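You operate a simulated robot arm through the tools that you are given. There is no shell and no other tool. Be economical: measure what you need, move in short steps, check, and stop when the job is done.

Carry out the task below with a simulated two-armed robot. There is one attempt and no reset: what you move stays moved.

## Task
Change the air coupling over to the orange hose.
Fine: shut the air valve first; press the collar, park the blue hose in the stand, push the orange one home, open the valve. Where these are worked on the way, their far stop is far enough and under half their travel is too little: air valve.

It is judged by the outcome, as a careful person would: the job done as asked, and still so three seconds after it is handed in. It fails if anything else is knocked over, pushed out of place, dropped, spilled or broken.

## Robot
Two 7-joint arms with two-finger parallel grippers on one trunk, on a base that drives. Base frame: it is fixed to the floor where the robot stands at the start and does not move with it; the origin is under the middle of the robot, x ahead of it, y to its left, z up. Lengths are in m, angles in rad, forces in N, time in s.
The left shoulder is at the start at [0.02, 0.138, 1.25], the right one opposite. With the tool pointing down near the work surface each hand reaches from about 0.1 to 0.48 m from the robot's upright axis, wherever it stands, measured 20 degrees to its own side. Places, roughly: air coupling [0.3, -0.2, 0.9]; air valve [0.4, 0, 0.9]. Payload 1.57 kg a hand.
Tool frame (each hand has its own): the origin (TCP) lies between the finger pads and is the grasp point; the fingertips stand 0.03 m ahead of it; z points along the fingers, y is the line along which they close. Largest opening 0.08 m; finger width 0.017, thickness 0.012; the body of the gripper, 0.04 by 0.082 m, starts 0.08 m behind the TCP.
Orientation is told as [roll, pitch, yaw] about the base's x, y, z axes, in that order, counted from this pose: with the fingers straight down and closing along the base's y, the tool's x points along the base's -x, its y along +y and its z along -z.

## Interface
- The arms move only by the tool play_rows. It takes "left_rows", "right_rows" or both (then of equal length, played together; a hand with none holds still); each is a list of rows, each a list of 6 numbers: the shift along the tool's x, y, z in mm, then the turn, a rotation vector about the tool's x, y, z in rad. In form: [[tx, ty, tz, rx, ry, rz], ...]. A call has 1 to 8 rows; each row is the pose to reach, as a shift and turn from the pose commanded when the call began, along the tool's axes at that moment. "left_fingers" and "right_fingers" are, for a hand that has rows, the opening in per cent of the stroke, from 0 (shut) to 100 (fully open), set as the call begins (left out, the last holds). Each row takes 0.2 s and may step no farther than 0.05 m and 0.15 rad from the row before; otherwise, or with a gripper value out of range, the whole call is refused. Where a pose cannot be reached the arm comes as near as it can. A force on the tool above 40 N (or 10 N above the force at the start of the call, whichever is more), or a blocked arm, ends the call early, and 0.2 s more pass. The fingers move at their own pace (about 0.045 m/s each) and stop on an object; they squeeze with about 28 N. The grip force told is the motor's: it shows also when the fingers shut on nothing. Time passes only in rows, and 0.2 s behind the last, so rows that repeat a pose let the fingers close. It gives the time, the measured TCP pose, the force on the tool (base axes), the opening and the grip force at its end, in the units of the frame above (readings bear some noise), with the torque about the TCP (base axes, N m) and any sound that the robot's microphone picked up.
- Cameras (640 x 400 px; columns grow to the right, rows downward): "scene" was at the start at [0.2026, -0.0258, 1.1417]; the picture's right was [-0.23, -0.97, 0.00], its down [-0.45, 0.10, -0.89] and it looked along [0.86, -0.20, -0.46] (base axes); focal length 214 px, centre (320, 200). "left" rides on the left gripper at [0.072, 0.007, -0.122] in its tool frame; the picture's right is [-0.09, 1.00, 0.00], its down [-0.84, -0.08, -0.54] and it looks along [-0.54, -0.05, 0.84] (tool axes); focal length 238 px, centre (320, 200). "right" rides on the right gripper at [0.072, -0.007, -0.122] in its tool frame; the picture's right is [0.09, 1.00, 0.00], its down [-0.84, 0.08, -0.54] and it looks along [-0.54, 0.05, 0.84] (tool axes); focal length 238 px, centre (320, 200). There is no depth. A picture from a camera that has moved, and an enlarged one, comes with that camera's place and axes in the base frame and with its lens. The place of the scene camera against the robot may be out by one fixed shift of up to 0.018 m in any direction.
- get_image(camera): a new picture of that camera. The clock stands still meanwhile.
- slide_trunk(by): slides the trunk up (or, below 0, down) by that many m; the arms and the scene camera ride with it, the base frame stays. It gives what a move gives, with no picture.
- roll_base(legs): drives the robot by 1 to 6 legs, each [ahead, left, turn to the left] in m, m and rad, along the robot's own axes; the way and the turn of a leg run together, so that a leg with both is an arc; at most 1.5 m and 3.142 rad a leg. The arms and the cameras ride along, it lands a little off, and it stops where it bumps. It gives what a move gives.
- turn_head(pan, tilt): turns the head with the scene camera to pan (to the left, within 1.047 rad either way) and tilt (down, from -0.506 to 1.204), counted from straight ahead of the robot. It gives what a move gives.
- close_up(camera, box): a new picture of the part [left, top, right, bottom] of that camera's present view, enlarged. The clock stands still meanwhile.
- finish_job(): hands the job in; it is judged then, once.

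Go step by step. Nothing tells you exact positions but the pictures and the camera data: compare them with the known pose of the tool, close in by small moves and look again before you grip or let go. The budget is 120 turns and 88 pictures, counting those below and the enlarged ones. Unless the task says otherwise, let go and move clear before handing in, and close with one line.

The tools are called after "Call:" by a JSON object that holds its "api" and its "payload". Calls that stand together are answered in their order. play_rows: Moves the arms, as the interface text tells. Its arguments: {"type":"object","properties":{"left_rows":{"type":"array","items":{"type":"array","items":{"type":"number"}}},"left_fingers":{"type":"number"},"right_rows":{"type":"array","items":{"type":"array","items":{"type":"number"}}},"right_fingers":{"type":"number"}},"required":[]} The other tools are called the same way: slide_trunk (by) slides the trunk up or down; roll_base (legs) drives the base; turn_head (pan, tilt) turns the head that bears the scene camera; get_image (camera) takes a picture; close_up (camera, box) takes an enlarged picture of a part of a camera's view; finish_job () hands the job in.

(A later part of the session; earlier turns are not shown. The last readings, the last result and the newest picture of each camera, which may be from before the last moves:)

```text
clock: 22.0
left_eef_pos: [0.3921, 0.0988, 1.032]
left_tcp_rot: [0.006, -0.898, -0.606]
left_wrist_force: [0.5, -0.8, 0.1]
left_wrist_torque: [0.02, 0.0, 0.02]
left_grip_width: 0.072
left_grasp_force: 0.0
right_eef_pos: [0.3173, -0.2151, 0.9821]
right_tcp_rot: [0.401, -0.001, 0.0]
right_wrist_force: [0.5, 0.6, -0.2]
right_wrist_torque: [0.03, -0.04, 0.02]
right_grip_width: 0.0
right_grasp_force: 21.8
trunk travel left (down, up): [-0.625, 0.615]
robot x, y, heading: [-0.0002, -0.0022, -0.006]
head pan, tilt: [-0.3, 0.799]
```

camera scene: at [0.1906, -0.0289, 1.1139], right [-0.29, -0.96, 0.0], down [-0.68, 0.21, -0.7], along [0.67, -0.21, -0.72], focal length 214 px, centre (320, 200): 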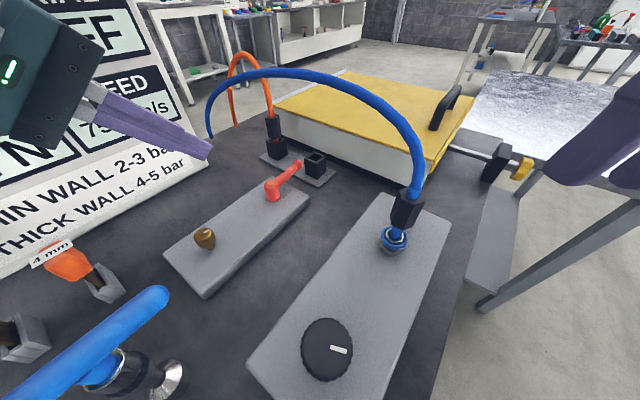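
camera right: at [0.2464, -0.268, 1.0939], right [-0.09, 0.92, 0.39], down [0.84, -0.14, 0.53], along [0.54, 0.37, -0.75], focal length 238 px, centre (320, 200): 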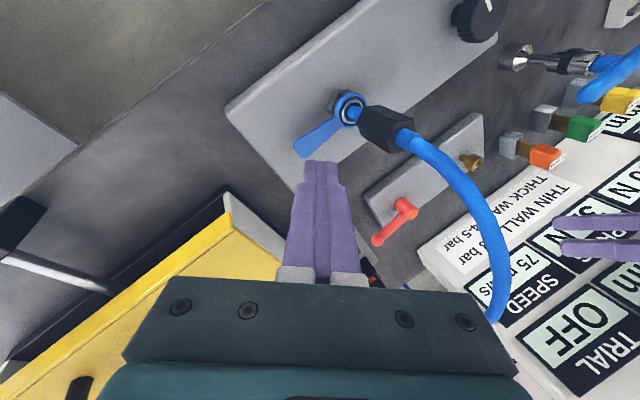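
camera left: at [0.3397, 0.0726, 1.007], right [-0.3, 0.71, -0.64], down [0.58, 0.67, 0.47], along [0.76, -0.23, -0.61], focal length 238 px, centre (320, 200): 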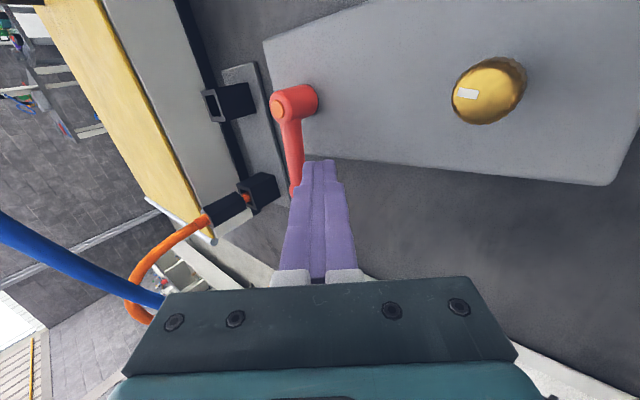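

Call:
{"api": "play_rows", "payload": {"left_rows": [[0, -44, -10, 0, 0, 0], [4, -88, -15, 0, 0, 0], [9, -132, -15, 0, 0, 0], [15, -176, -10, 0, 0, 0], [22, -220, 0, 0, 0, 0], [27, -265, 8, 0, 0, 0]]}}

Call:
{"api": "get_image", "payload": {"camera": "left"}}

Call:
{"api": "get_image", "payload": {"camera": "scene"}}

```text
clock: 22.9
left_eef_pos: [0.3106, 0.0094, 1.0346]
left_tcp_rot: [0.026, -0.903, -0.583]
left_wrist_force: [7.9, 20.4, 1.8]
left_wrist_torque: [-1.85, 0.93, -2.46]
left_grip_width: 0.072
left_grasp_force: 0.0
right_eef_pos: [0.3181, -0.2146, 0.9836]
right_tcp_rot: [0.401, 0.0, 0.0]
right_wrist_force: [0.6, -0.9, -0.9]
right_wrist_torque: [-0.04, 0.03, 0.01]
right_grip_width: 0.0
right_grasp_force: 21.2
trunk travel left (down, up): [-0.625, 0.615]
robot x, y, heading: [0.0003, 0.0006, 0.0]
head pan, tilt: [-0.3, 0.799]
stopped in row 4 (left hand): the force on the tool passed its limit at 110 N (the readings are from after the stop); the commanded pose is now the measured one
```

```text
50 pictures are left
camera left: at [0.1947, 0.0904, 1.0539], right [0.58, 0.81, 0.09], down [0.03, -0.13, 0.99], along [0.82, -0.57, -0.1], focal length 238 px, centre (320, 200)
```

left: 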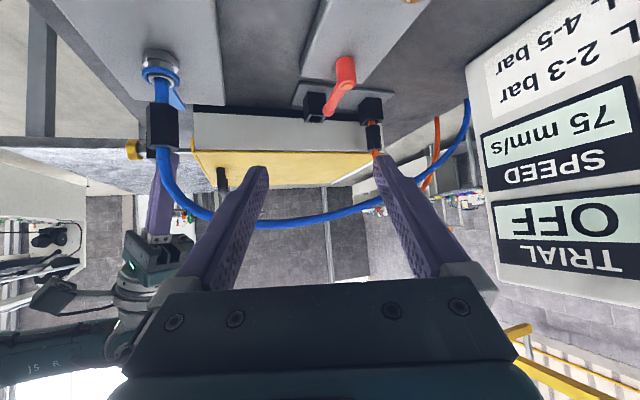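

```text
49 pictures are left
camera scene: at [0.1899, -0.0309, 1.1137], right [-0.32, -0.95, 0.0], down [-0.68, 0.23, -0.69], along [0.66, -0.22, -0.72], focal length 214 px, centre (320, 200)
```

scene: 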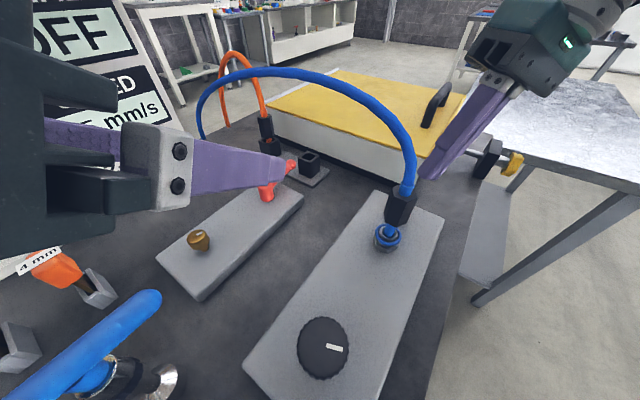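

The left hand bumped the robot's own head (nothing on the bench was touched). I back it off and raise the trunk 0.15 m so the head clears the hand at work height.

Call:
{"api": "play_rows", "payload": {"left_rows": [[0, 40, 0, 0, 0, 0], [0, 80, 0, 0, 0, 0]]}}

Call:
{"api": "slide_trunk", "payload": {"by": 0.15}}

Call:
{"api": "get_image", "payload": {"camera": "scene"}}

```text
clock: 23.5
left_eef_pos: [0.3533, 0.0756, 1.0347]
left_tcp_rot: [0.022, -0.903, -0.584]
left_wrist_force: [0.3, -0.4, -0.6]
left_wrist_torque: [-0.01, 0.03, -0.02]
left_grip_width: 0.0721
left_grasp_force: 0.1
right_eef_pos: [0.3182, -0.2153, 0.9833]
right_tcp_rot: [0.4, -0.003, -0.001]
right_wrist_force: [0.2, -0.3, 0.1]
right_wrist_torque: [-0.02, -0.01, 0.0]
right_grip_width: 0.0003
right_grasp_force: 21.1
trunk travel left (down, up): [-0.625, 0.615]
robot x, y, heading: [0.0008, 0.0038, -0.002]
head pan, tilt: [-0.3, 0.799]
```

```text
clock: 25.2
left_eef_pos: [0.3522, 0.0753, 1.1854]
left_tcp_rot: [0.024, -0.903, -0.584]
left_wrist_force: [-0.3, 0.2, 0.6]
left_wrist_torque: [0.01, -0.01, -0.01]
left_grip_width: 0.072
left_grasp_force: 0.0
right_eef_pos: [0.3173, -0.215, 1.1324]
right_tcp_rot: [0.4, -0.003, 0.0]
right_wrist_force: [-0.2, -0.2, -0.2]
right_wrist_torque: [0.01, -0.02, 0.0]
right_grip_width: 0.0
right_grasp_force: 21.4
trunk travel left (down, up): [-0.775, 0.465]
robot x, y, heading: [0.0002, 0.0016, 0.001]
head pan, tilt: [-0.3, 0.799]
```

```text
48 pictures are left
camera scene: at [0.1906, -0.029, 1.2638], right [-0.3, -0.96, 0.0], down [-0.68, 0.21, -0.7], along [0.67, -0.21, -0.72], focal length 214 px, centre (320, 200)
```

scene: 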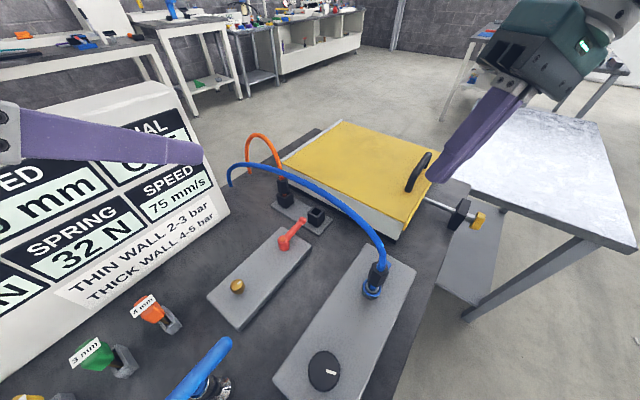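

Now bring the left hand, turned a bit more to the right, to an intermediate point above the coupling's left.

Call:
{"api": "play_rows", "payload": {"left_rows": [[23, -27, 14, 0.047, 0, 0.037], [46, -54, 29, 0.094, 0, 0.075], [69, -81, 43, 0.141, 0, 0.112], [92, -108, 58, 0.188, 0, 0.15], [115, -135, 72, 0.235, 0, 0.187]]}}

Call:
{"api": "get_image", "payload": {"camera": "scene"}}

Call:
{"api": "get_image", "payload": {"camera": "left"}}

```text
clock: 26.4
left_eef_pos: [0.2667, -0.0291, 1.0481]
left_tcp_rot: [0.024, -0.9, -0.887]
left_wrist_force: [0.3, 0.5, -0.5]
left_wrist_torque: [0.03, -0.02, 0.02]
left_grip_width: 0.0721
left_grasp_force: 0.1
right_eef_pos: [0.3182, -0.2157, 1.1325]
right_tcp_rot: [0.4, -0.001, -0.002]
right_wrist_force: [0.0, 0.7, -0.1]
right_wrist_torque: [0.01, 0.0, 0.0]
right_grip_width: 0.0001
right_grasp_force: 21.3
trunk travel left (down, up): [-0.775, 0.465]
robot x, y, heading: [0.0005, -0.0008, 0.003]
head pan, tilt: [-0.3, 0.799]
```

```text
47 pictures are left
camera scene: at [0.1906, -0.029, 1.2639], right [-0.3, -0.96, 0.0], down [-0.68, 0.21, -0.7], along [0.67, -0.21, -0.72], focal length 214 px, centre (320, 200)
```

scene: 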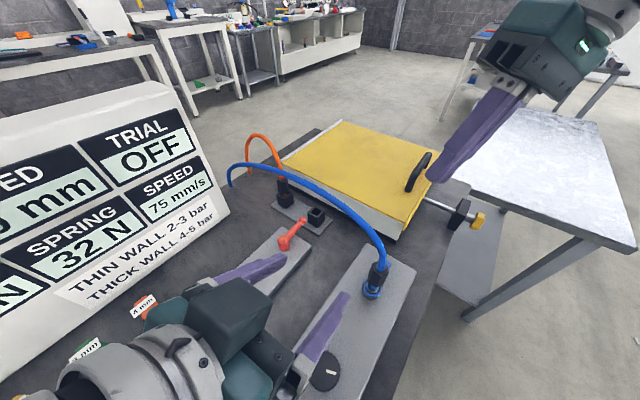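

```text
46 pictures are left
camera left: at [0.1812, 0.0822, 1.0672], right [0.8, 0.6, 0.09], down [-0.01, -0.13, 0.99], along [0.61, -0.79, -0.1], focal length 238 px, centre (320, 200)
```

left: 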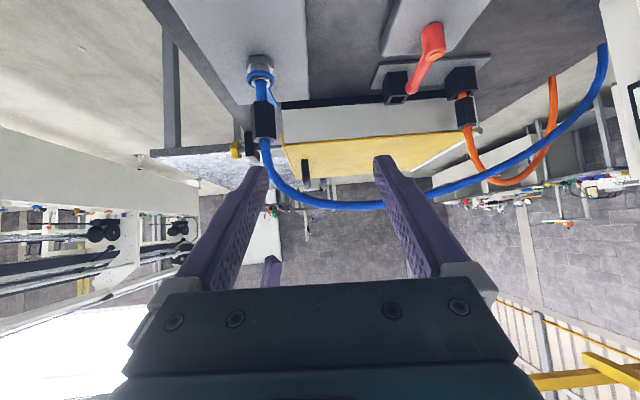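

The hands clear the head now. Move left to the pre-grasp, 75 mm short of the plug grip.

Call:
{"api": "play_rows", "payload": {"left_rows": [[3, -29, 20, 0, 0, 0], [7, -58, 40, 0, 0, 0], [7, -58, 64, 0, 0, 0]]}}

Call:
{"api": "get_image", "payload": {"camera": "left"}}

```text
clock: 27.2
left_eef_pos: [0.2542, -0.1016, 1.0013]
left_tcp_rot: [0.026, -0.898, -0.885]
left_wrist_force: [0.5, -1.0, -0.3]
left_wrist_torque: [0.02, -0.01, -0.02]
left_grip_width: 0.0722
left_grasp_force: 0.0
right_eef_pos: [0.3195, -0.2152, 1.1329]
right_tcp_rot: [0.399, -0.001, 0.0]
right_wrist_force: [-0.3, 1.1, 1.3]
right_wrist_torque: [0.0, -0.03, -0.03]
right_grip_width: 0.0001
right_grasp_force: 21.1
trunk travel left (down, up): [-0.775, 0.465]
robot x, y, heading: [0.0006, 0.0035, 0.001]
head pan, tilt: [-0.3, 0.799]
```

```text
45 pictures are left
camera left: at [0.1674, 0.0102, 1.0214], right [0.8, 0.6, 0.09], down [-0.01, -0.13, 0.99], along [0.61, -0.79, -0.1], focal length 238 px, centre (320, 200)
```

left: 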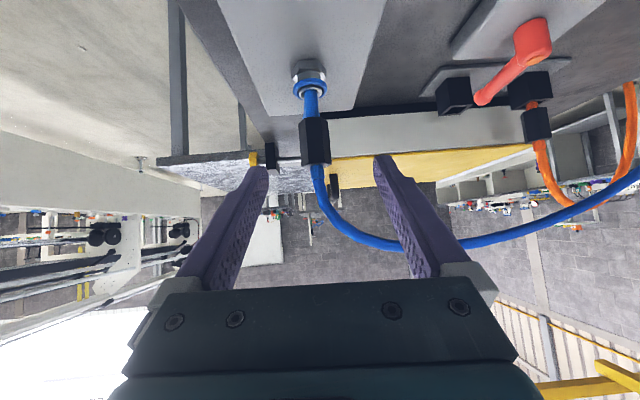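

Aligned: grip about 78 mm ahead, 2–3 mm to one side. Advance 65 mm and check.

Call:
{"api": "play_rows", "payload": {"left_rows": [[0, -2, 22, 0, 0, 0], [0, -3, 44, 0, 0, 0], [0, -3, 65, 0, 0, 0]]}}

Call:
{"api": "get_image", "payload": {"camera": "left"}}

Call:
{"api": "close_up", "payload": {"camera": "scene", "box": [270, 200, 470, 360]}}

```text
clock: 28.0
left_eef_pos: [0.2852, -0.1402, 0.9611]
left_tcp_rot: [0.023, -0.899, -0.884]
left_wrist_force: [-1.1, 0.2, 0.2]
left_wrist_torque: [0.0, 0.01, -0.02]
left_grip_width: 0.0721
left_grasp_force: 0.1
right_eef_pos: [0.3191, -0.2143, 1.1326]
right_tcp_rot: [0.398, -0.001, -0.001]
right_wrist_force: [-0.3, 0.9, 0.4]
right_wrist_torque: [-0.03, 0.02, 0.01]
right_grip_width: 0.0001
right_grasp_force: 21.2
trunk travel left (down, up): [-0.775, 0.465]
robot x, y, heading: [-0.0005, -0.0026, -0.002]
head pan, tilt: [-0.3, 0.799]
```

```text
44 pictures are left
camera left: at [0.1986, -0.0295, 0.9812], right [0.8, 0.6, 0.09], down [-0.01, -0.13, 0.99], along [0.61, -0.79, -0.1], focal length 238 px, centre (320, 200)
```

left: 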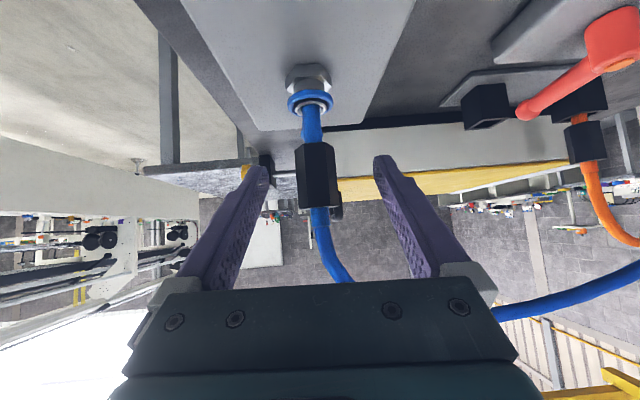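

```text
2.50 times, centred on (370, 280) of scene
camera zoom: at [0.1906, -0.029, 1.2639], right [-0.3, -0.96, 0.0], down [-0.68, 0.21, -0.7], along [0.67, -0.21, -0.72], focal length 536 px, centre (195, 0)
```

zoom: 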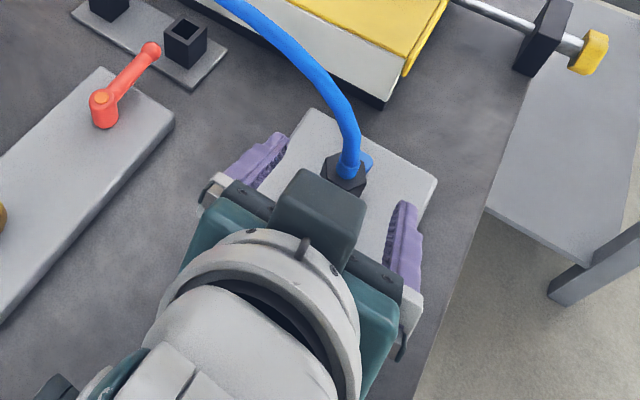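

Grip is centered ~20 mm ahead of the TCP. Advance 8 mm and close on it.

Call:
{"api": "play_rows", "payload": {"left_rows": [[0, -1, 8, 0, 0, 0], [0, -1, 8, 0, 0, 0], [0, -1, 8, 0, 0, 0], [0, -1, 8, 0, 0, 0], [0, -1, 8, 0, 0, 0], [0, -1, 8, 0, 0, 0]], "left_fingers": 0}}

Call:
{"api": "get_image", "payload": {"camera": "left"}}

```text
clock: 29.4
left_eef_pos: [0.2865, -0.1476, 0.9561]
left_tcp_rot: [0.019, -0.897, -0.881]
left_wrist_force: [-2.4, -4.3, -1.1]
left_wrist_torque: [-0.3, 0.23, 0.0]
left_grip_width: 0.0243
left_grasp_force: 28.0
right_eef_pos: [0.3189, -0.2161, 1.1319]
right_tcp_rot: [0.399, -0.001, 0.0]
right_wrist_force: [-0.6, -0.3, -0.4]
right_wrist_torque: [-0.02, -0.03, 0.03]
right_grip_width: 0.0001
right_grasp_force: 21.4
trunk travel left (down, up): [-0.775, 0.465]
robot x, y, heading: [-0.0023, 0.0001, -0.002]
head pan, tilt: [-0.3, 0.799]
```

```text
42 pictures are left
camera left: at [0.2006, -0.036, 0.9759], right [0.8, 0.6, 0.08], down [0.0, -0.13, 0.99], along [0.61, -0.79, -0.1], focal length 238 px, centre (320, 200)
```

left: 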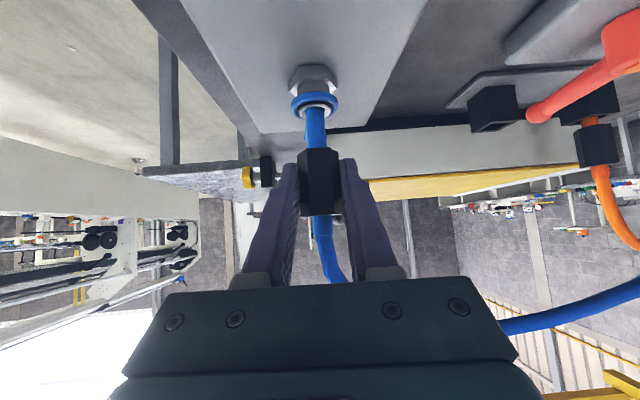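

The plug grip is held (24 mm wide). Now lower the right hand to just above the tab.

Call:
{"api": "play_rows", "payload": {"right_rows": [[0, -14, 34, 0, 0, 0], [0, -29, 68, 0, 0, 0], [0, -43, 102, 0, 0, 0], [0, -57, 135, 0, 0, 0]]}}

Call:
{"api": "play_rows", "payload": {"right_rows": [[0, 0, 20, 0, 0, 0], [0, 0, 38, 0, 0, 0]]}}

Call:
{"api": "get_image", "payload": {"camera": "right"}}

Call:
{"api": "get_image", "payload": {"camera": "left"}}

```text
clock: 30.4
left_eef_pos: [0.2879, -0.1465, 0.957]
left_tcp_rot: [0.019, -0.898, -0.882]
left_wrist_force: [-5.1, -4.3, -2.2]
left_wrist_torque: [-0.33, 0.3, -0.05]
left_grip_width: 0.0243
left_grasp_force: 28.6
right_eef_pos: [0.319, -0.2167, 0.9853]
right_tcp_rot: [0.397, -0.002, -0.002]
right_wrist_force: [-0.1, 0.8, 0.2]
right_wrist_torque: [0.01, -0.03, 0.01]
right_grip_width: 0.0001
right_grasp_force: 21.1
trunk travel left (down, up): [-0.775, 0.465]
robot x, y, heading: [-0.0021, 0.001, -0.003]
head pan, tilt: [-0.3, 0.799]
```

```text
clock: 31.0
left_eef_pos: [0.2873, -0.1462, 0.958]
left_tcp_rot: [0.021, -0.898, -0.882]
left_wrist_force: [-5.4, -4.2, -1.2]
left_wrist_torque: [-0.29, 0.39, -0.05]
left_grip_width: 0.0245
left_grasp_force: 28.1
right_eef_pos: [0.3165, -0.2019, 0.9521]
right_tcp_rot: [0.401, -0.001, -0.002]
right_wrist_force: [-0.7, 0.0, -0.2]
right_wrist_torque: [0.03, -0.01, 0.01]
right_grip_width: 0.0001
right_grasp_force: 21.4
trunk travel left (down, up): [-0.775, 0.465]
robot x, y, heading: [-0.0027, -0.0023, -0.002]
head pan, tilt: [-0.3, 0.799]
```

```text
41 pictures are left
camera right: at [0.245, -0.2543, 1.0628], right [-0.09, 0.92, 0.39], down [0.84, -0.14, 0.53], along [0.54, 0.37, -0.76], focal length 238 px, centre (320, 200)
```

right: 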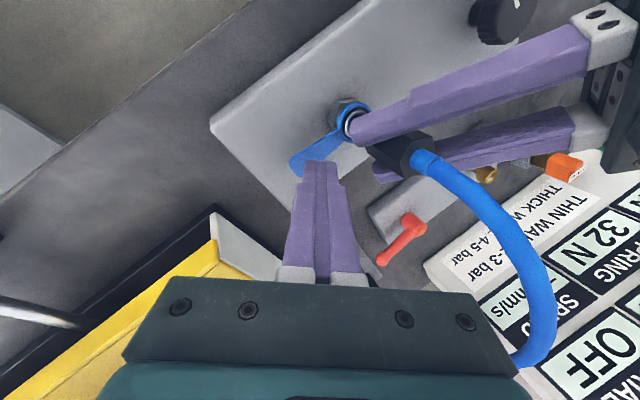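

```text
40 pictures are left
camera left: at [0.2006, -0.0359, 0.9759], right [0.8, 0.6, 0.08], down [-0.01, -0.13, 0.99], along [0.61, -0.79, -0.1], focal length 238 px, centre (320, 200)
```

left: 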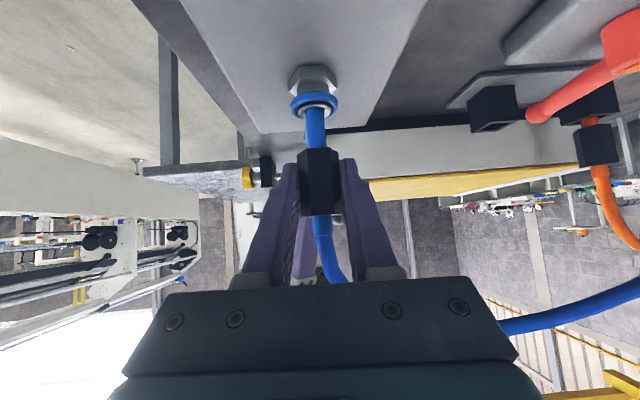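

Call:
{"api": "close_up", "payload": {"camera": "right", "box": [260, 90, 400, 200]}}

```text
3.64 times, centred on (330, 145) of right
camera zoom: at [0.245, -0.2543, 1.0628], right [-0.09, 0.92, 0.39], down [0.84, -0.14, 0.53], along [0.54, 0.37, -0.76], focal length 867 px, centre (284, 400)
```

zoom: 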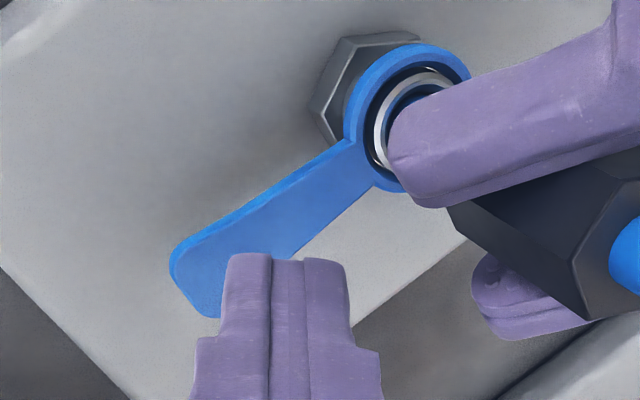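

The fingertip should shift ~5 mm toward the tab's outer end. I do that and descend to contact.

Call:
{"api": "play_rows", "payload": {"right_rows": [[0, -5, 6, 0, 0, 0], [0, -6, 12, 0, 0, 0], [0, -6, 18, 0, 0, 0], [0, -6, 23, 0, 0, 0], [0, -7, 26, 0, 0, 0]]}}

Call:
{"api": "close_up", "payload": {"camera": "right", "box": [260, 90, 400, 200]}}

```text
clock: 32.2
left_eef_pos: [0.2872, -0.1477, 0.9566]
left_tcp_rot: [0.021, -0.896, -0.883]
left_wrist_force: [-6.3, 1.2, -0.2]
left_wrist_torque: [0.03, 0.44, -0.02]
left_grip_width: 0.0241
left_grasp_force: 27.8
right_eef_pos: [0.3169, -0.1987, 0.926]
right_tcp_rot: [0.399, 0.0, -0.001]
right_wrist_force: [-9.0, -6.4, 26.7]
right_wrist_torque: [-0.16, 0.29, 0.02]
right_grip_width: 0.0
right_grasp_force: 21.4
trunk travel left (down, up): [-0.775, 0.465]
robot x, y, heading: [-0.0014, 0.0018, 0.004]
head pan, tilt: [-0.3, 0.799]
```

```text
3.64 times, centred on (330, 145) of right
camera zoom: at [0.2459, -0.2515, 1.0372], right [-0.09, 0.92, 0.39], down [0.84, -0.14, 0.53], along [0.54, 0.37, -0.75], focal length 867 px, centre (284, 400)
```

zoom: 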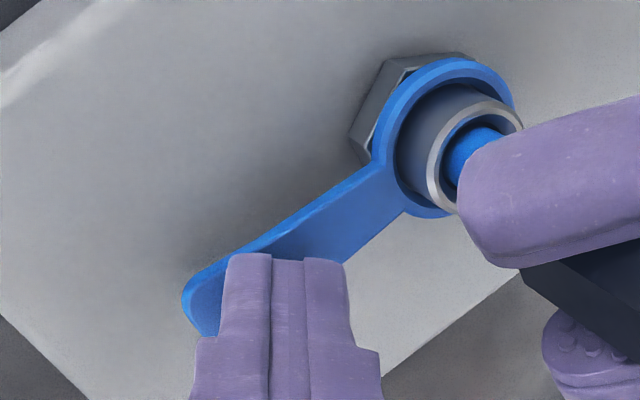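

The collar is visibly pressed down (27 N). Holding it, I pull the plug straight up with the left hand.

Call:
{"api": "play_rows", "payload": {"left_rows": [[-4, 0, -3, 0, 0, 0], [-8, 0, -6, 0, 0, 0], [-12, 0, -9, 0, 0, 0], [-20, 0, -15, 0, 0, 0], [-27, 0, -22, 0, 0, 0], [-35, 0, -28, 0, 0, 0]]}}

Call:
{"api": "get_image", "payload": {"camera": "right"}}

```text
clock: 33.6
left_eef_pos: [0.2885, -0.1488, 1.0021]
left_tcp_rot: [0.022, -0.9, -0.884]
left_wrist_force: [-0.6, 0.1, -1.5]
left_wrist_torque: [0.0, 0.01, 0.0]
left_grip_width: 0.0218
left_grasp_force: 27.9
right_eef_pos: [0.3181, -0.1974, 0.9242]
right_tcp_rot: [0.399, -0.003, 0.0]
right_wrist_force: [-7.0, -1.9, 29.7]
right_wrist_torque: [-0.05, 0.25, 0.01]
right_grip_width: 0.0001
right_grasp_force: 20.6
trunk travel left (down, up): [-0.775, 0.465]
robot x, y, heading: [-0.0039, 0.0012, 0.003]
head pan, tilt: [-0.3, 0.799]
```

```text
37 pictures are left
camera right: at [0.2474, -0.2507, 1.0365], right [-0.09, 0.92, 0.39], down [0.84, -0.14, 0.53], along [0.54, 0.37, -0.75], focal length 238 px, centre (320, 200)
```

right: 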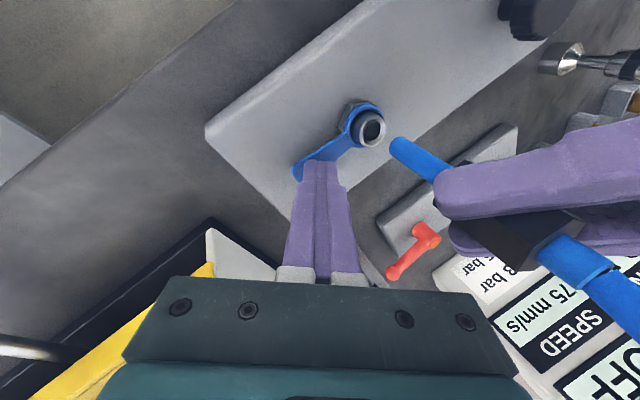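

The plug came free. Lift the right hand off the tab and raise the plug further, then look at how it sits in the grip.

Call:
{"api": "play_rows", "payload": {"left_rows": [[-16, 0, -12, 0, 0, 0], [-32, 0, -25, 0, 0, 0], [-40, 0, -31, 0, 0, 0]], "right_rows": [[0, 6, -15, 0, 0, 0], [0, 0, -55, 0, 0, 0], [0, -20, -95, 0, 0, 0]]}}

Call:
{"api": "get_image", "payload": {"camera": "left"}}

Call:
{"api": "get_image", "payload": {"camera": "right"}}

Call:
{"api": "get_image", "payload": {"camera": "scene"}}

```text
clock: 34.4
left_eef_pos: [0.2872, -0.1488, 1.0536]
left_tcp_rot: [0.024, -0.899, -0.885]
left_wrist_force: [-0.2, 0.2, 0.0]
left_wrist_torque: [0.03, -0.04, -0.01]
left_grip_width: 0.0217
left_grasp_force: 27.4
right_eef_pos: [0.3178, -0.2513, 1.0039]
right_tcp_rot: [0.399, 0.001, 0.001]
right_wrist_force: [-0.3, -0.3, -0.1]
right_wrist_torque: [-0.02, 0.01, 0.0]
right_grip_width: 0.0003
right_grasp_force: 20.7
trunk travel left (down, up): [-0.775, 0.465]
robot x, y, heading: [-0.0005, -0.0023, 0.002]
head pan, tilt: [-0.3, 0.799]
```

```text
36 pictures are left
camera left: at [0.2013, -0.0367, 1.0722], right [0.8, 0.6, 0.09], down [-0.01, -0.13, 0.99], along [0.61, -0.79, -0.1], focal length 238 px, centre (320, 200)
```

left: 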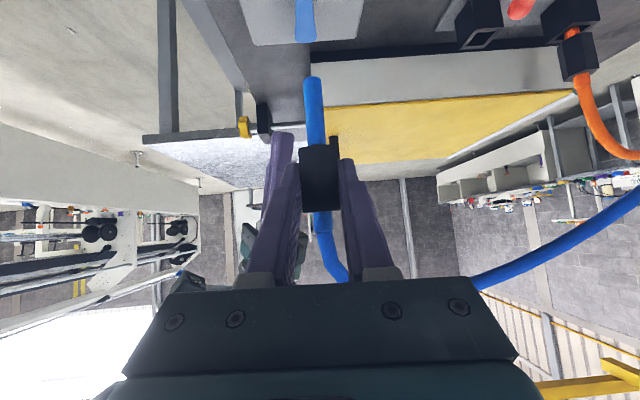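

```text
35 pictures are left
camera right: at [0.2472, -0.3044, 1.1152], right [-0.09, 0.92, 0.39], down [0.84, -0.14, 0.53], along [0.54, 0.37, -0.75], focal length 238 px, centre (320, 200)
```

right: 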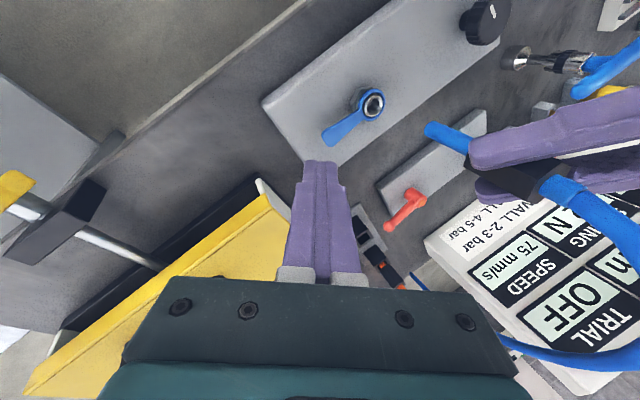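

```text
34 pictures are left
camera scene: at [0.1906, -0.029, 1.2638], right [-0.3, -0.96, 0.0], down [-0.68, 0.21, -0.7], along [0.67, -0.21, -0.72], focal length 214 px, centre (320, 200)
```

scene: 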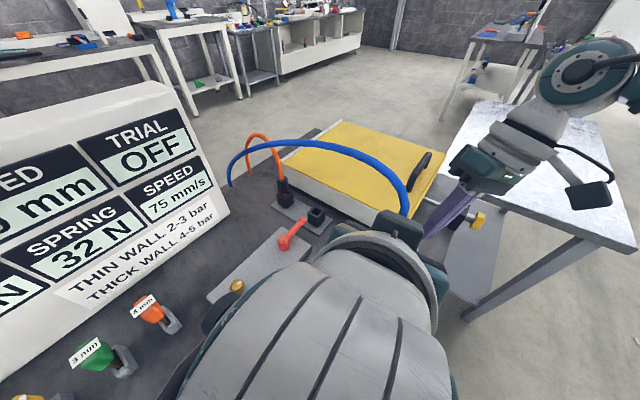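

The plug hangs vertical, its tip ≈0.07 m below grip center. I carry it at this height over the empty socket at ≈(0.486,-0.112).

Call:
{"api": "play_rows", "payload": {"left_rows": [[-11, 36, 14, 0, 0, 0], [-22, 71, 27, 0, 0, 0], [-32, 107, 41, 0, 0, 0], [-43, 142, 54, 0, 0, 0], [-52, 171, 66, 0, 0, 0]]}}

Call:
{"api": "get_image", "payload": {"camera": "left"}}

Call:
{"api": "get_image", "payload": {"camera": "scene"}}

```text
clock: 35.6
left_eef_pos: [0.4729, -0.1012, 1.0546]
left_tcp_rot: [0.023, -0.898, -0.883]
left_wrist_force: [0.1, -1.0, -0.3]
left_wrist_torque: [-0.02, -0.01, -0.01]
left_grip_width: 0.0218
left_grasp_force: 28.2
right_eef_pos: [0.3195, -0.2503, 1.0042]
right_tcp_rot: [0.399, -0.003, 0.0]
right_wrist_force: [-0.3, -0.8, 0.5]
right_wrist_torque: [0.0, 0.02, 0.03]
right_grip_width: 0.0001
right_grasp_force: 21.6
trunk travel left (down, up): [-0.775, 0.465]
robot x, y, heading: [-0.0006, -0.0012, 0.001]
head pan, tilt: [-0.3, 0.799]
```

```text
33 pictures are left
camera left: at [0.3866, 0.0109, 1.0746], right [0.79, 0.6, 0.09], down [-0.01, -0.13, 0.99], along [0.61, -0.79, -0.1], focal length 238 px, centre (320, 200)
```

left: 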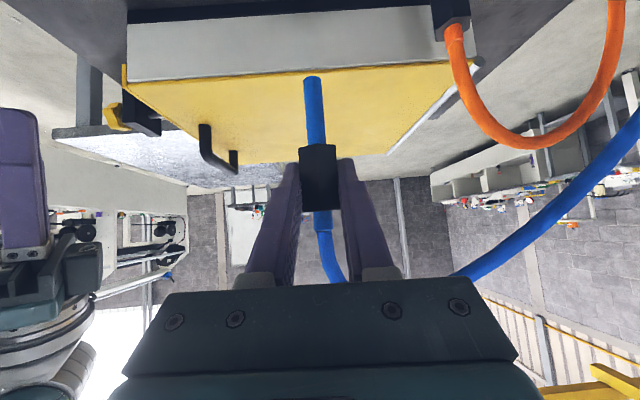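

```text
32 pictures are left
camera scene: at [0.1906, -0.029, 1.2639], right [-0.3, -0.96, 0.0], down [-0.68, 0.21, -0.7], along [0.67, -0.21, -0.72], focal length 214 px, centre (320, 200)
```

scene: 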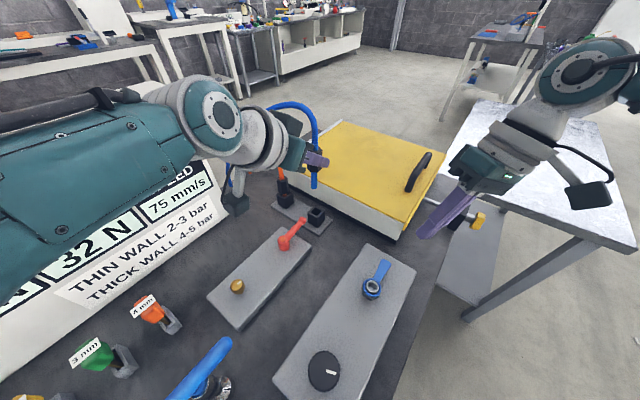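

Call:
{"api": "close_up", "payload": {"camera": "scene", "box": [260, 140, 380, 240]}}

Call:
{"api": "close_up", "payload": {"camera": "right", "box": [300, 100, 640, 320]}}

```text
4.00 times, centred on (320, 190) of scene
camera zoom: at [0.1906, -0.029, 1.2639], right [-0.3, -0.96, 0.0], down [-0.68, 0.21, -0.7], along [0.67, -0.21, -0.72], focal length 858 px, centre (320, 240)
```

zoom: 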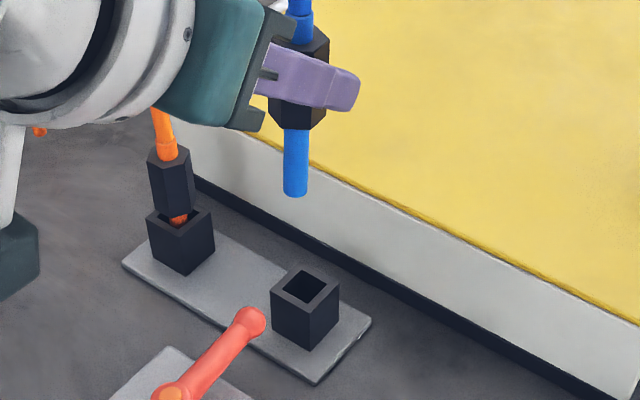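

```text
1.82 times, centred on (470, 210) of right
camera zoom: at [0.2475, -0.3043, 1.1152], right [-0.09, 0.92, 0.39], down [0.84, -0.14, 0.53], along [0.54, 0.37, -0.75], focal length 433 px, centre (47, 182)
```

zoom: 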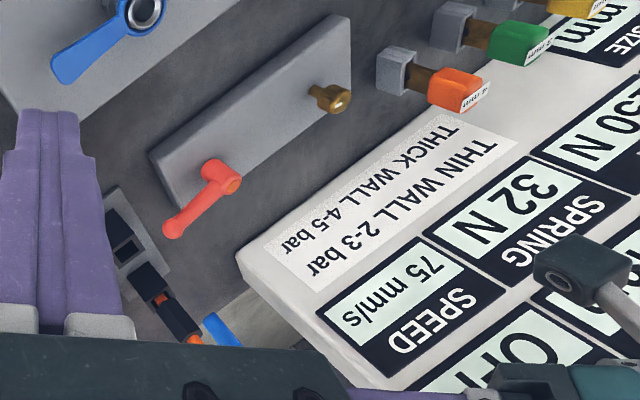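

Triangulating scene and right views, the plug tip is ≈(0.477,-0.106,0.98), socket ≈(0.487,-0.113). Correct ~10 mm and lower until the tip is just above the socket.

Call:
{"api": "play_rows", "payload": {"left_rows": [[-8, 3, 10, 0, 0, 0], [13, 3, 27, 0, 0, 0], [33, 3, 43, 0, 0, 0]]}}

Call:
{"api": "close_up", "payload": {"camera": "scene", "box": [260, 140, 380, 240]}}

Call:
{"api": "close_up", "payload": {"camera": "right", "box": [300, 180, 460, 280]}}

```text
clock: 36.4
left_eef_pos: [0.4843, -0.1095, 1.0363]
left_tcp_rot: [0.022, -0.897, -0.885]
left_wrist_force: [0.4, 1.0, -0.6]
left_wrist_torque: [-0.05, 0.02, 0.0]
left_grip_width: 0.0217
left_grasp_force: 27.8
left hand out of reach, approached as far as the arm can: row 2, 3
right_eef_pos: [0.3191, -0.2507, 1.0035]
right_tcp_rot: [0.4, -0.002, 0.0]
right_wrist_force: [-0.9, 0.3, -0.2]
right_wrist_torque: [0.0, 0.01, -0.02]
right_grip_width: 0.0
right_grasp_force: 21.4
trunk travel left (down, up): [-0.775, 0.465]
robot x, y, heading: [0.0017, -0.0018, -0.0]
head pan, tilt: [-0.3, 0.799]
```

```text
4.00 times, centred on (320, 190) of scene
camera zoom: at [0.1906, -0.029, 1.2639], right [-0.3, -0.96, 0.0], down [-0.68, 0.21, -0.7], along [0.67, -0.21, -0.72], focal length 858 px, centre (320, 240)
```

zoom: 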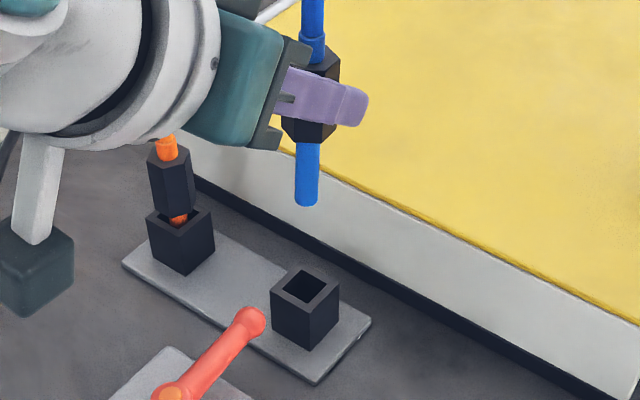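

```text
4.00 times, centred on (380, 230) of right
camera zoom: at [0.2474, -0.3043, 1.1152], right [-0.09, 0.92, 0.39], down [0.84, -0.14, 0.53], along [0.54, 0.37, -0.75], focal length 953 px, centre (80, 80)
```

zoom: 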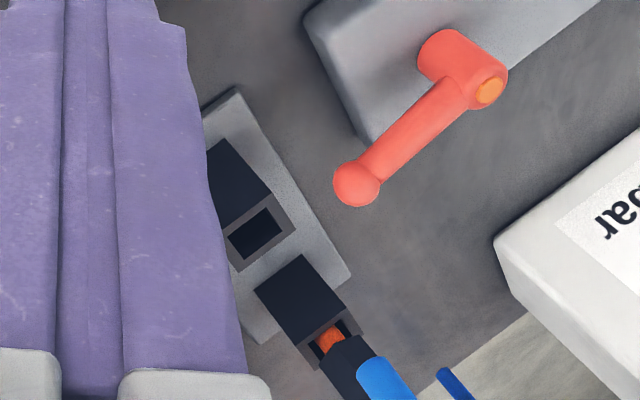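

Plug tip is now aligned over the socket (≈1 mm) but the arm is at its reach limit; lowering the trunk brings it straight down. First 45 mm.

Call:
{"api": "slide_trunk", "payload": {"by": -0.045}}

Call:
{"api": "close_up", "payload": {"camera": "scene", "box": [260, 120, 380, 220]}}

Call:
{"api": "close_up", "payload": {"camera": "right", "box": [300, 180, 460, 280]}}

```text
clock: 37.3
left_eef_pos: [0.4817, -0.1096, 0.9897]
left_tcp_rot: [0.023, -0.897, -0.884]
left_wrist_force: [-0.2, -0.1, -0.8]
left_wrist_torque: [-0.02, -0.03, 0.01]
left_grip_width: 0.0221
left_grasp_force: 28.8
right_eef_pos: [0.3191, -0.252, 0.9602]
right_tcp_rot: [0.4, -0.002, -0.001]
right_wrist_force: [0.5, 0.0, 0.5]
right_wrist_torque: [-0.02, 0.04, 0.01]
right_grip_width: 0.0
right_grasp_force: 21.6
trunk travel left (down, up): [-0.73, 0.51]
robot x, y, heading: [0.0017, -0.0001, -0.006]
head pan, tilt: [-0.3, 0.799]
```

```text
4.00 times, centred on (320, 170) of scene
camera zoom: at [0.1906, -0.029, 1.2188], right [-0.3, -0.96, 0.0], down [-0.68, 0.21, -0.7], along [0.67, -0.21, -0.72], focal length 858 px, centre (320, 320)
```

zoom: 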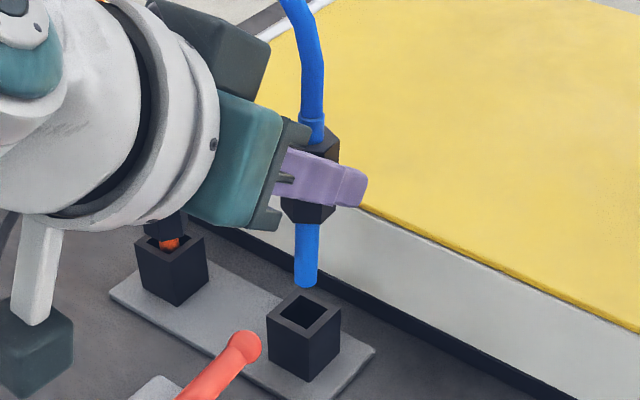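

```text
4.00 times, centred on (380, 230) of right
camera zoom: at [0.2475, -0.3043, 1.0702], right [-0.09, 0.92, 0.39], down [0.84, -0.14, 0.53], along [0.54, 0.37, -0.75], focal length 953 px, centre (80, 80)
```

zoom: 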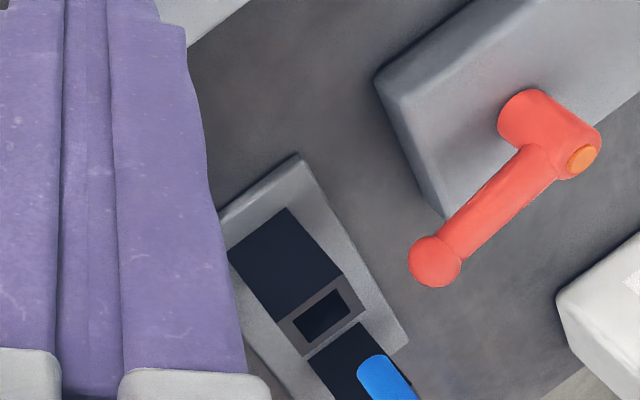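

Well aligned over the bore. Lower 35 mm more into the socket.

Call:
{"api": "slide_trunk", "payload": {"by": -0.035}}

Call:
{"api": "close_up", "payload": {"camera": "scene", "box": [260, 100, 380, 200]}}

```text
clock: 38.1
left_eef_pos: [0.4835, -0.1081, 0.9569]
left_tcp_rot: [0.026, -0.898, -0.885]
left_wrist_force: [1.1, 0.4, -0.7]
left_wrist_torque: [0.05, -0.06, 0.03]
left_grip_width: 0.0217
left_grasp_force: 28.1
right_eef_pos: [0.318, -0.2507, 0.9241]
right_tcp_rot: [0.399, -0.001, 0.0]
right_wrist_force: [0.3, -0.4, -1.0]
right_wrist_torque: [-0.02, -0.01, -0.01]
right_grip_width: 0.0
right_grasp_force: 22.1
trunk travel left (down, up): [-0.695, 0.545]
robot x, y, heading: [-0.0042, 0.0054, 0.002]
head pan, tilt: [-0.3, 0.799]
```

```text
4.00 times, centred on (320, 150) of scene
camera zoom: at [0.1907, -0.0289, 1.1838], right [-0.3, -0.96, 0.0], down [-0.68, 0.21, -0.7], along [0.67, -0.21, -0.72], focal length 858 px, centre (320, 400)
```

zoom: 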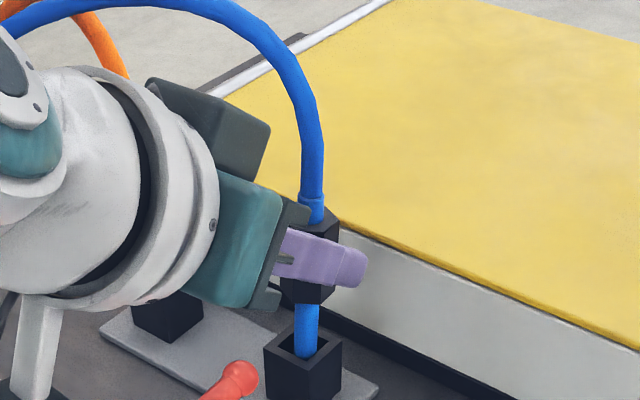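

The shaft is in the bore. Lower the rest with the arm in small steps.

Call:
{"api": "play_rows", "payload": {"left_rows": [[4, 0, 3, 0, 0, 0], [8, 0, 6.5, 0, 0, 0], [12, 0, 10, 0, 0, 0], [16, 0, 13, 0, 0, 0]]}}

Call:
{"api": "close_up", "payload": {"camera": "scene", "box": [260, 110, 380, 210]}}

```text
clock: 39.1
left_eef_pos: [0.4824, -0.1073, 0.9487]
left_tcp_rot: [0.032, -0.908, -0.891]
left_wrist_force: [11.2, -5.9, 6.1]
left_wrist_torque: [-0.47, -0.75, 0.03]
left_grip_width: 0.0218
left_grasp_force: 28.1
left hand out of reach, approached as far as the arm can: row 1, 2, 3, 4
right_eef_pos: [0.3224, -0.2533, 0.9255]
right_tcp_rot: [0.4, -0.006, 0.002]
right_wrist_force: [-0.4, -0.2, 0.3]
right_wrist_torque: [0.01, -0.01, 0.01]
right_grip_width: 0.0
right_grasp_force: 21.6
trunk travel left (down, up): [-0.695, 0.545]
robot x, y, heading: [-0.0005, -0.001, 0.004]
head pan, tilt: [-0.3, 0.799]
```

```text
4.00 times, centred on (320, 160) of scene
camera zoom: at [0.1928, -0.0301, 1.1846], right [-0.3, -0.96, 0.0], down [-0.68, 0.21, -0.7], along [0.67, -0.21, -0.71], focal length 858 px, centre (320, 360)
```

zoom: 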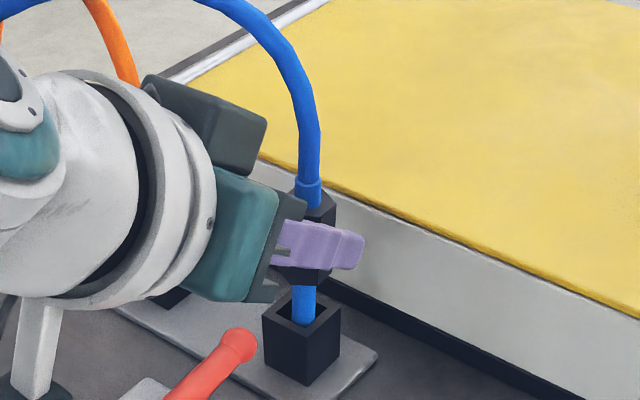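

The arm is limited here and presses sideways a little, so I undo that step and use the trunk for the remaining descent.

Call:
{"api": "play_rows", "payload": {"left_rows": [[-8, 0, -6.5, 0, 0, 0], [-16, 0, -13, 0, 0, 0]]}}

Call:
{"api": "slide_trunk", "payload": {"by": -0.018}}

Call:
{"api": "close_up", "payload": {"camera": "scene", "box": [260, 100, 380, 200]}}

```text
clock: 39.7
left_eef_pos: [0.4761, -0.1044, 0.9641]
left_tcp_rot: [0.021, -0.894, -0.883]
left_wrist_force: [-0.7, 0.8, -0.2]
left_wrist_torque: [0.03, -0.05, 0.02]
left_grip_width: 0.022
left_grasp_force: 27.8
right_eef_pos: [0.3191, -0.2505, 0.9232]
right_tcp_rot: [0.399, -0.002, -0.002]
right_wrist_force: [0.5, 0.2, -0.2]
right_wrist_torque: [-0.01, 0.03, -0.03]
right_grip_width: 0.0001
right_grasp_force: 21.6
trunk travel left (down, up): [-0.695, 0.545]
robot x, y, heading: [0.0006, -0.0004, -0.003]
head pan, tilt: [-0.3, 0.799]
```

```text
clock: 40.2
left_eef_pos: [0.4794, -0.1025, 0.9481]
left_tcp_rot: [0.035, -0.898, -0.891]
left_wrist_force: [5.0, -1.9, -2.4]
left_wrist_torque: [-0.13, -0.23, 0.0]
left_grip_width: 0.022
left_grasp_force: 27.7
right_eef_pos: [0.3213, -0.2522, 0.9107]
right_tcp_rot: [0.405, -0.003, 0.0]
right_wrist_force: [-2.5, -2.7, 9.8]
right_wrist_torque: [-0.04, 0.16, 0.03]
right_grip_width: 0.0002
right_grasp_force: 21.5
trunk travel left (down, up): [-0.678, 0.562]
robot x, y, heading: [0.0023, -0.0004, 0.003]
head pan, tilt: [-0.3, 0.799]
stopped: the force on the tool passed its limit at 50 N (the readings are from after the stop); the commanded pose is now the measured one
```

```text
4.00 times, centred on (320, 150) of scene
camera zoom: at [0.1912, -0.0299, 1.1671], right [-0.3, -0.96, 0.0], down [-0.68, 0.21, -0.7], along [0.67, -0.21, -0.72], focal length 858 px, centre (320, 400)
```

zoom: 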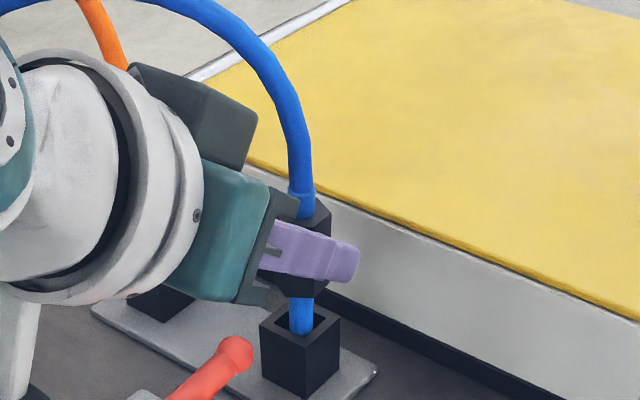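

The right hand's tip touched the plate during the slide; I lift it clear, and re-center the left hand over the socket.

Call:
{"api": "play_rows", "payload": {"right_rows": [[0, 0, -40, 0, 0, 0], [0, -20, -80, 0, 0, 0], [0, -40, -110, 0, 0, 0]], "left_rows": [[-2, 0, 1, 0, 0, 0], [-4, 0, 4, 0, 0, 0], [-4, 0, 5.5, 0, 0, 0]]}}

Call:
{"api": "get_image", "payload": {"camera": "scene"}}

Call:
{"api": "close_up", "payload": {"camera": "scene", "box": [260, 100, 380, 200]}}

```text
clock: 41.0
left_eef_pos: [0.4822, -0.1082, 0.9479]
left_tcp_rot: [0.032, -0.899, -0.889]
left_wrist_force: [0.6, 1.4, -0.2]
left_wrist_torque: [0.08, -0.05, -0.02]
left_grip_width: 0.0217
left_grasp_force: 28.1
right_eef_pos: [0.3204, -0.2994, 0.9774]
right_tcp_rot: [0.406, 0.001, 0.001]
right_wrist_force: [0.0, -0.8, -0.1]
right_wrist_torque: [0.01, -0.02, -0.01]
right_grip_width: 0.0
right_grasp_force: 21.6
right hand out of reach, approached as far as the arm can: row 3
trunk travel left (down, up): [-0.678, 0.562]
robot x, y, heading: [0.0016, 0.0052, 0.004]
head pan, tilt: [-0.3, 0.799]
```

```text
22 pictures are left
camera scene: at [0.1906, -0.0287, 1.1671], right [-0.3, -0.96, 0.0], down [-0.68, 0.21, -0.7], along [0.67, -0.21, -0.72], focal length 214 px, centre (320, 200)
```

scene: 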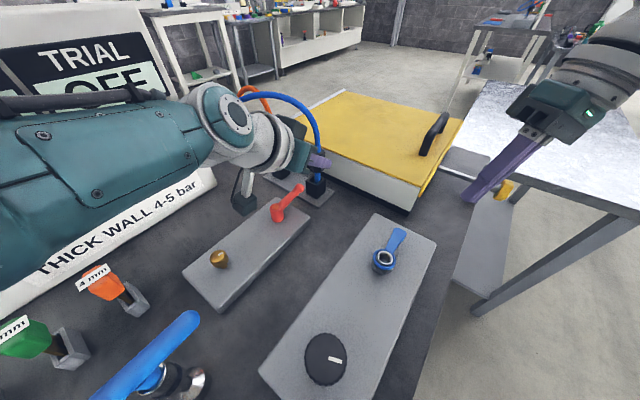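

```text
4.00 times, centred on (320, 150) of scene
camera zoom: at [0.1906, -0.0287, 1.1671], right [-0.3, -0.96, 0.0], down [-0.68, 0.21, -0.7], along [0.67, -0.21, -0.72], focal length 858 px, centre (320, 400)
```

zoom: 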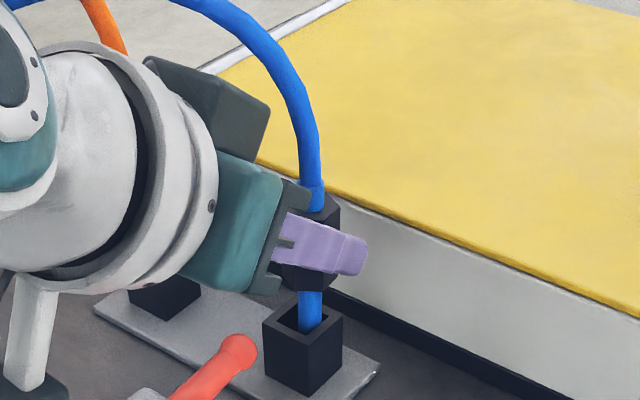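

Centered again. Lower the trunk the remaining ~18 mm.

Call:
{"api": "slide_trunk", "payload": {"by": -0.018}}

```text
clock: 41.7
left_eef_pos: [0.4833, -0.1079, 0.9295]
left_tcp_rot: [0.031, -0.897, -0.891]
left_wrist_force: [2.4, 0.4, -0.1]
left_wrist_torque: [0.02, -0.09, 0.02]
left_grip_width: 0.0216
left_grasp_force: 28.0
right_eef_pos: [0.3214, -0.3008, 0.9579]
right_tcp_rot: [0.407, -0.002, 0.0]
right_wrist_force: [0.4, 0.4, 0.3]
right_wrist_torque: [0.0, 0.02, 0.0]
right_grip_width: 0.0001
right_grasp_force: 20.9
trunk travel left (down, up): [-0.66, 0.58]
robot x, y, heading: [0.0011, -0.0015, 0.0]
head pan, tilt: [-0.3, 0.799]
```

Call:
{"api": "close_up", "payload": {"camera": "scene", "box": [240, 80, 380, 200]}}

```text
3.33 times, centred on (310, 140) of scene
camera zoom: at [0.1909, -0.0289, 1.1491], right [-0.3, -0.96, 0.0], down [-0.68, 0.21, -0.7], along [0.67, -0.21, -0.72], focal length 715 px, centre (353, 400)
```

zoom: 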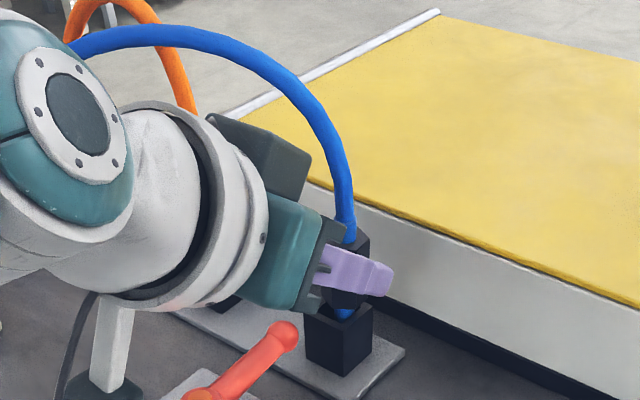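

Nearly like the orange one's seat. Another 6 mm.

Call:
{"api": "slide_trunk", "payload": {"by": -0.006}}

```text
clock: 42.2
left_eef_pos: [0.4845, -0.1096, 0.9276]
left_tcp_rot: [0.034, -0.906, -0.891]
left_wrist_force: [-6.0, 3.5, 24.9]
left_wrist_torque: [-0.12, 0.1, -0.05]
left_grip_width: 0.022
left_grasp_force: 27.9
right_eef_pos: [0.3212, -0.3008, 0.9522]
right_tcp_rot: [0.404, 0.0, 0.0]
right_wrist_force: [-0.3, -0.3, 0.3]
right_wrist_torque: [-0.01, -0.03, -0.03]
right_grip_width: 0.0
right_grasp_force: 21.3
trunk travel left (down, up): [-0.654, 0.586]
robot x, y, heading: [-0.0017, -0.0011, -0.002]
head pan, tilt: [-0.3, 0.799]
```

Bottomed out in the stand (25 N). Open the fingers and retract along the hand's axis.

Call:
{"api": "play_rows", "payload": {"left_rows": [[-1, 0, -1, 0, 0, 0], [-1, 0, -1, 0, 0, 0], [-1, 0, -1, 0, 0, 0], [0, 0, -30, 0, 0, 0], [0, 0, -65, 0, 0, 0], [0, 0, -100, 0, 0, 0]], "left_fingers": 70}}

Call:
{"api": "get_image", "payload": {"camera": "left"}}

```text
clock: 43.6
left_eef_pos: [0.4302, -0.0478, 0.9851]
left_tcp_rot: [0.03, -0.896, -0.887]
left_wrist_force: [0.1, -0.3, -0.1]
left_wrist_torque: [0.01, -0.02, -0.01]
left_grip_width: 0.056
left_grasp_force: 0.0
right_eef_pos: [0.3195, -0.2983, 0.9507]
right_tcp_rot: [0.407, 0.0, 0.001]
right_wrist_force: [-0.1, 0.4, 0.1]
right_wrist_torque: [0.0, 0.03, -0.04]
right_grip_width: 0.0
right_grasp_force: 21.9
trunk travel left (down, up): [-0.654, 0.586]
robot x, y, heading: [0.0004, -0.0002, 0.003]
head pan, tilt: [-0.3, 0.799]
```

```text
19 pictures are left
camera left: at [0.3441, 0.0633, 1.0046], right [0.79, 0.6, 0.09], down [-0.01, -0.14, 0.99], along [0.61, -0.79, -0.11], focal length 238 px, centre (320, 200)
```

left: 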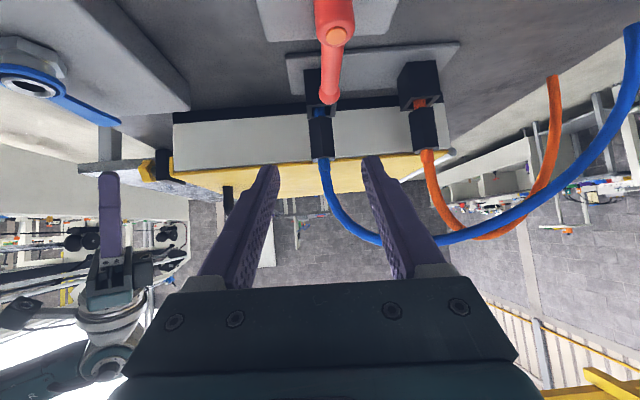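

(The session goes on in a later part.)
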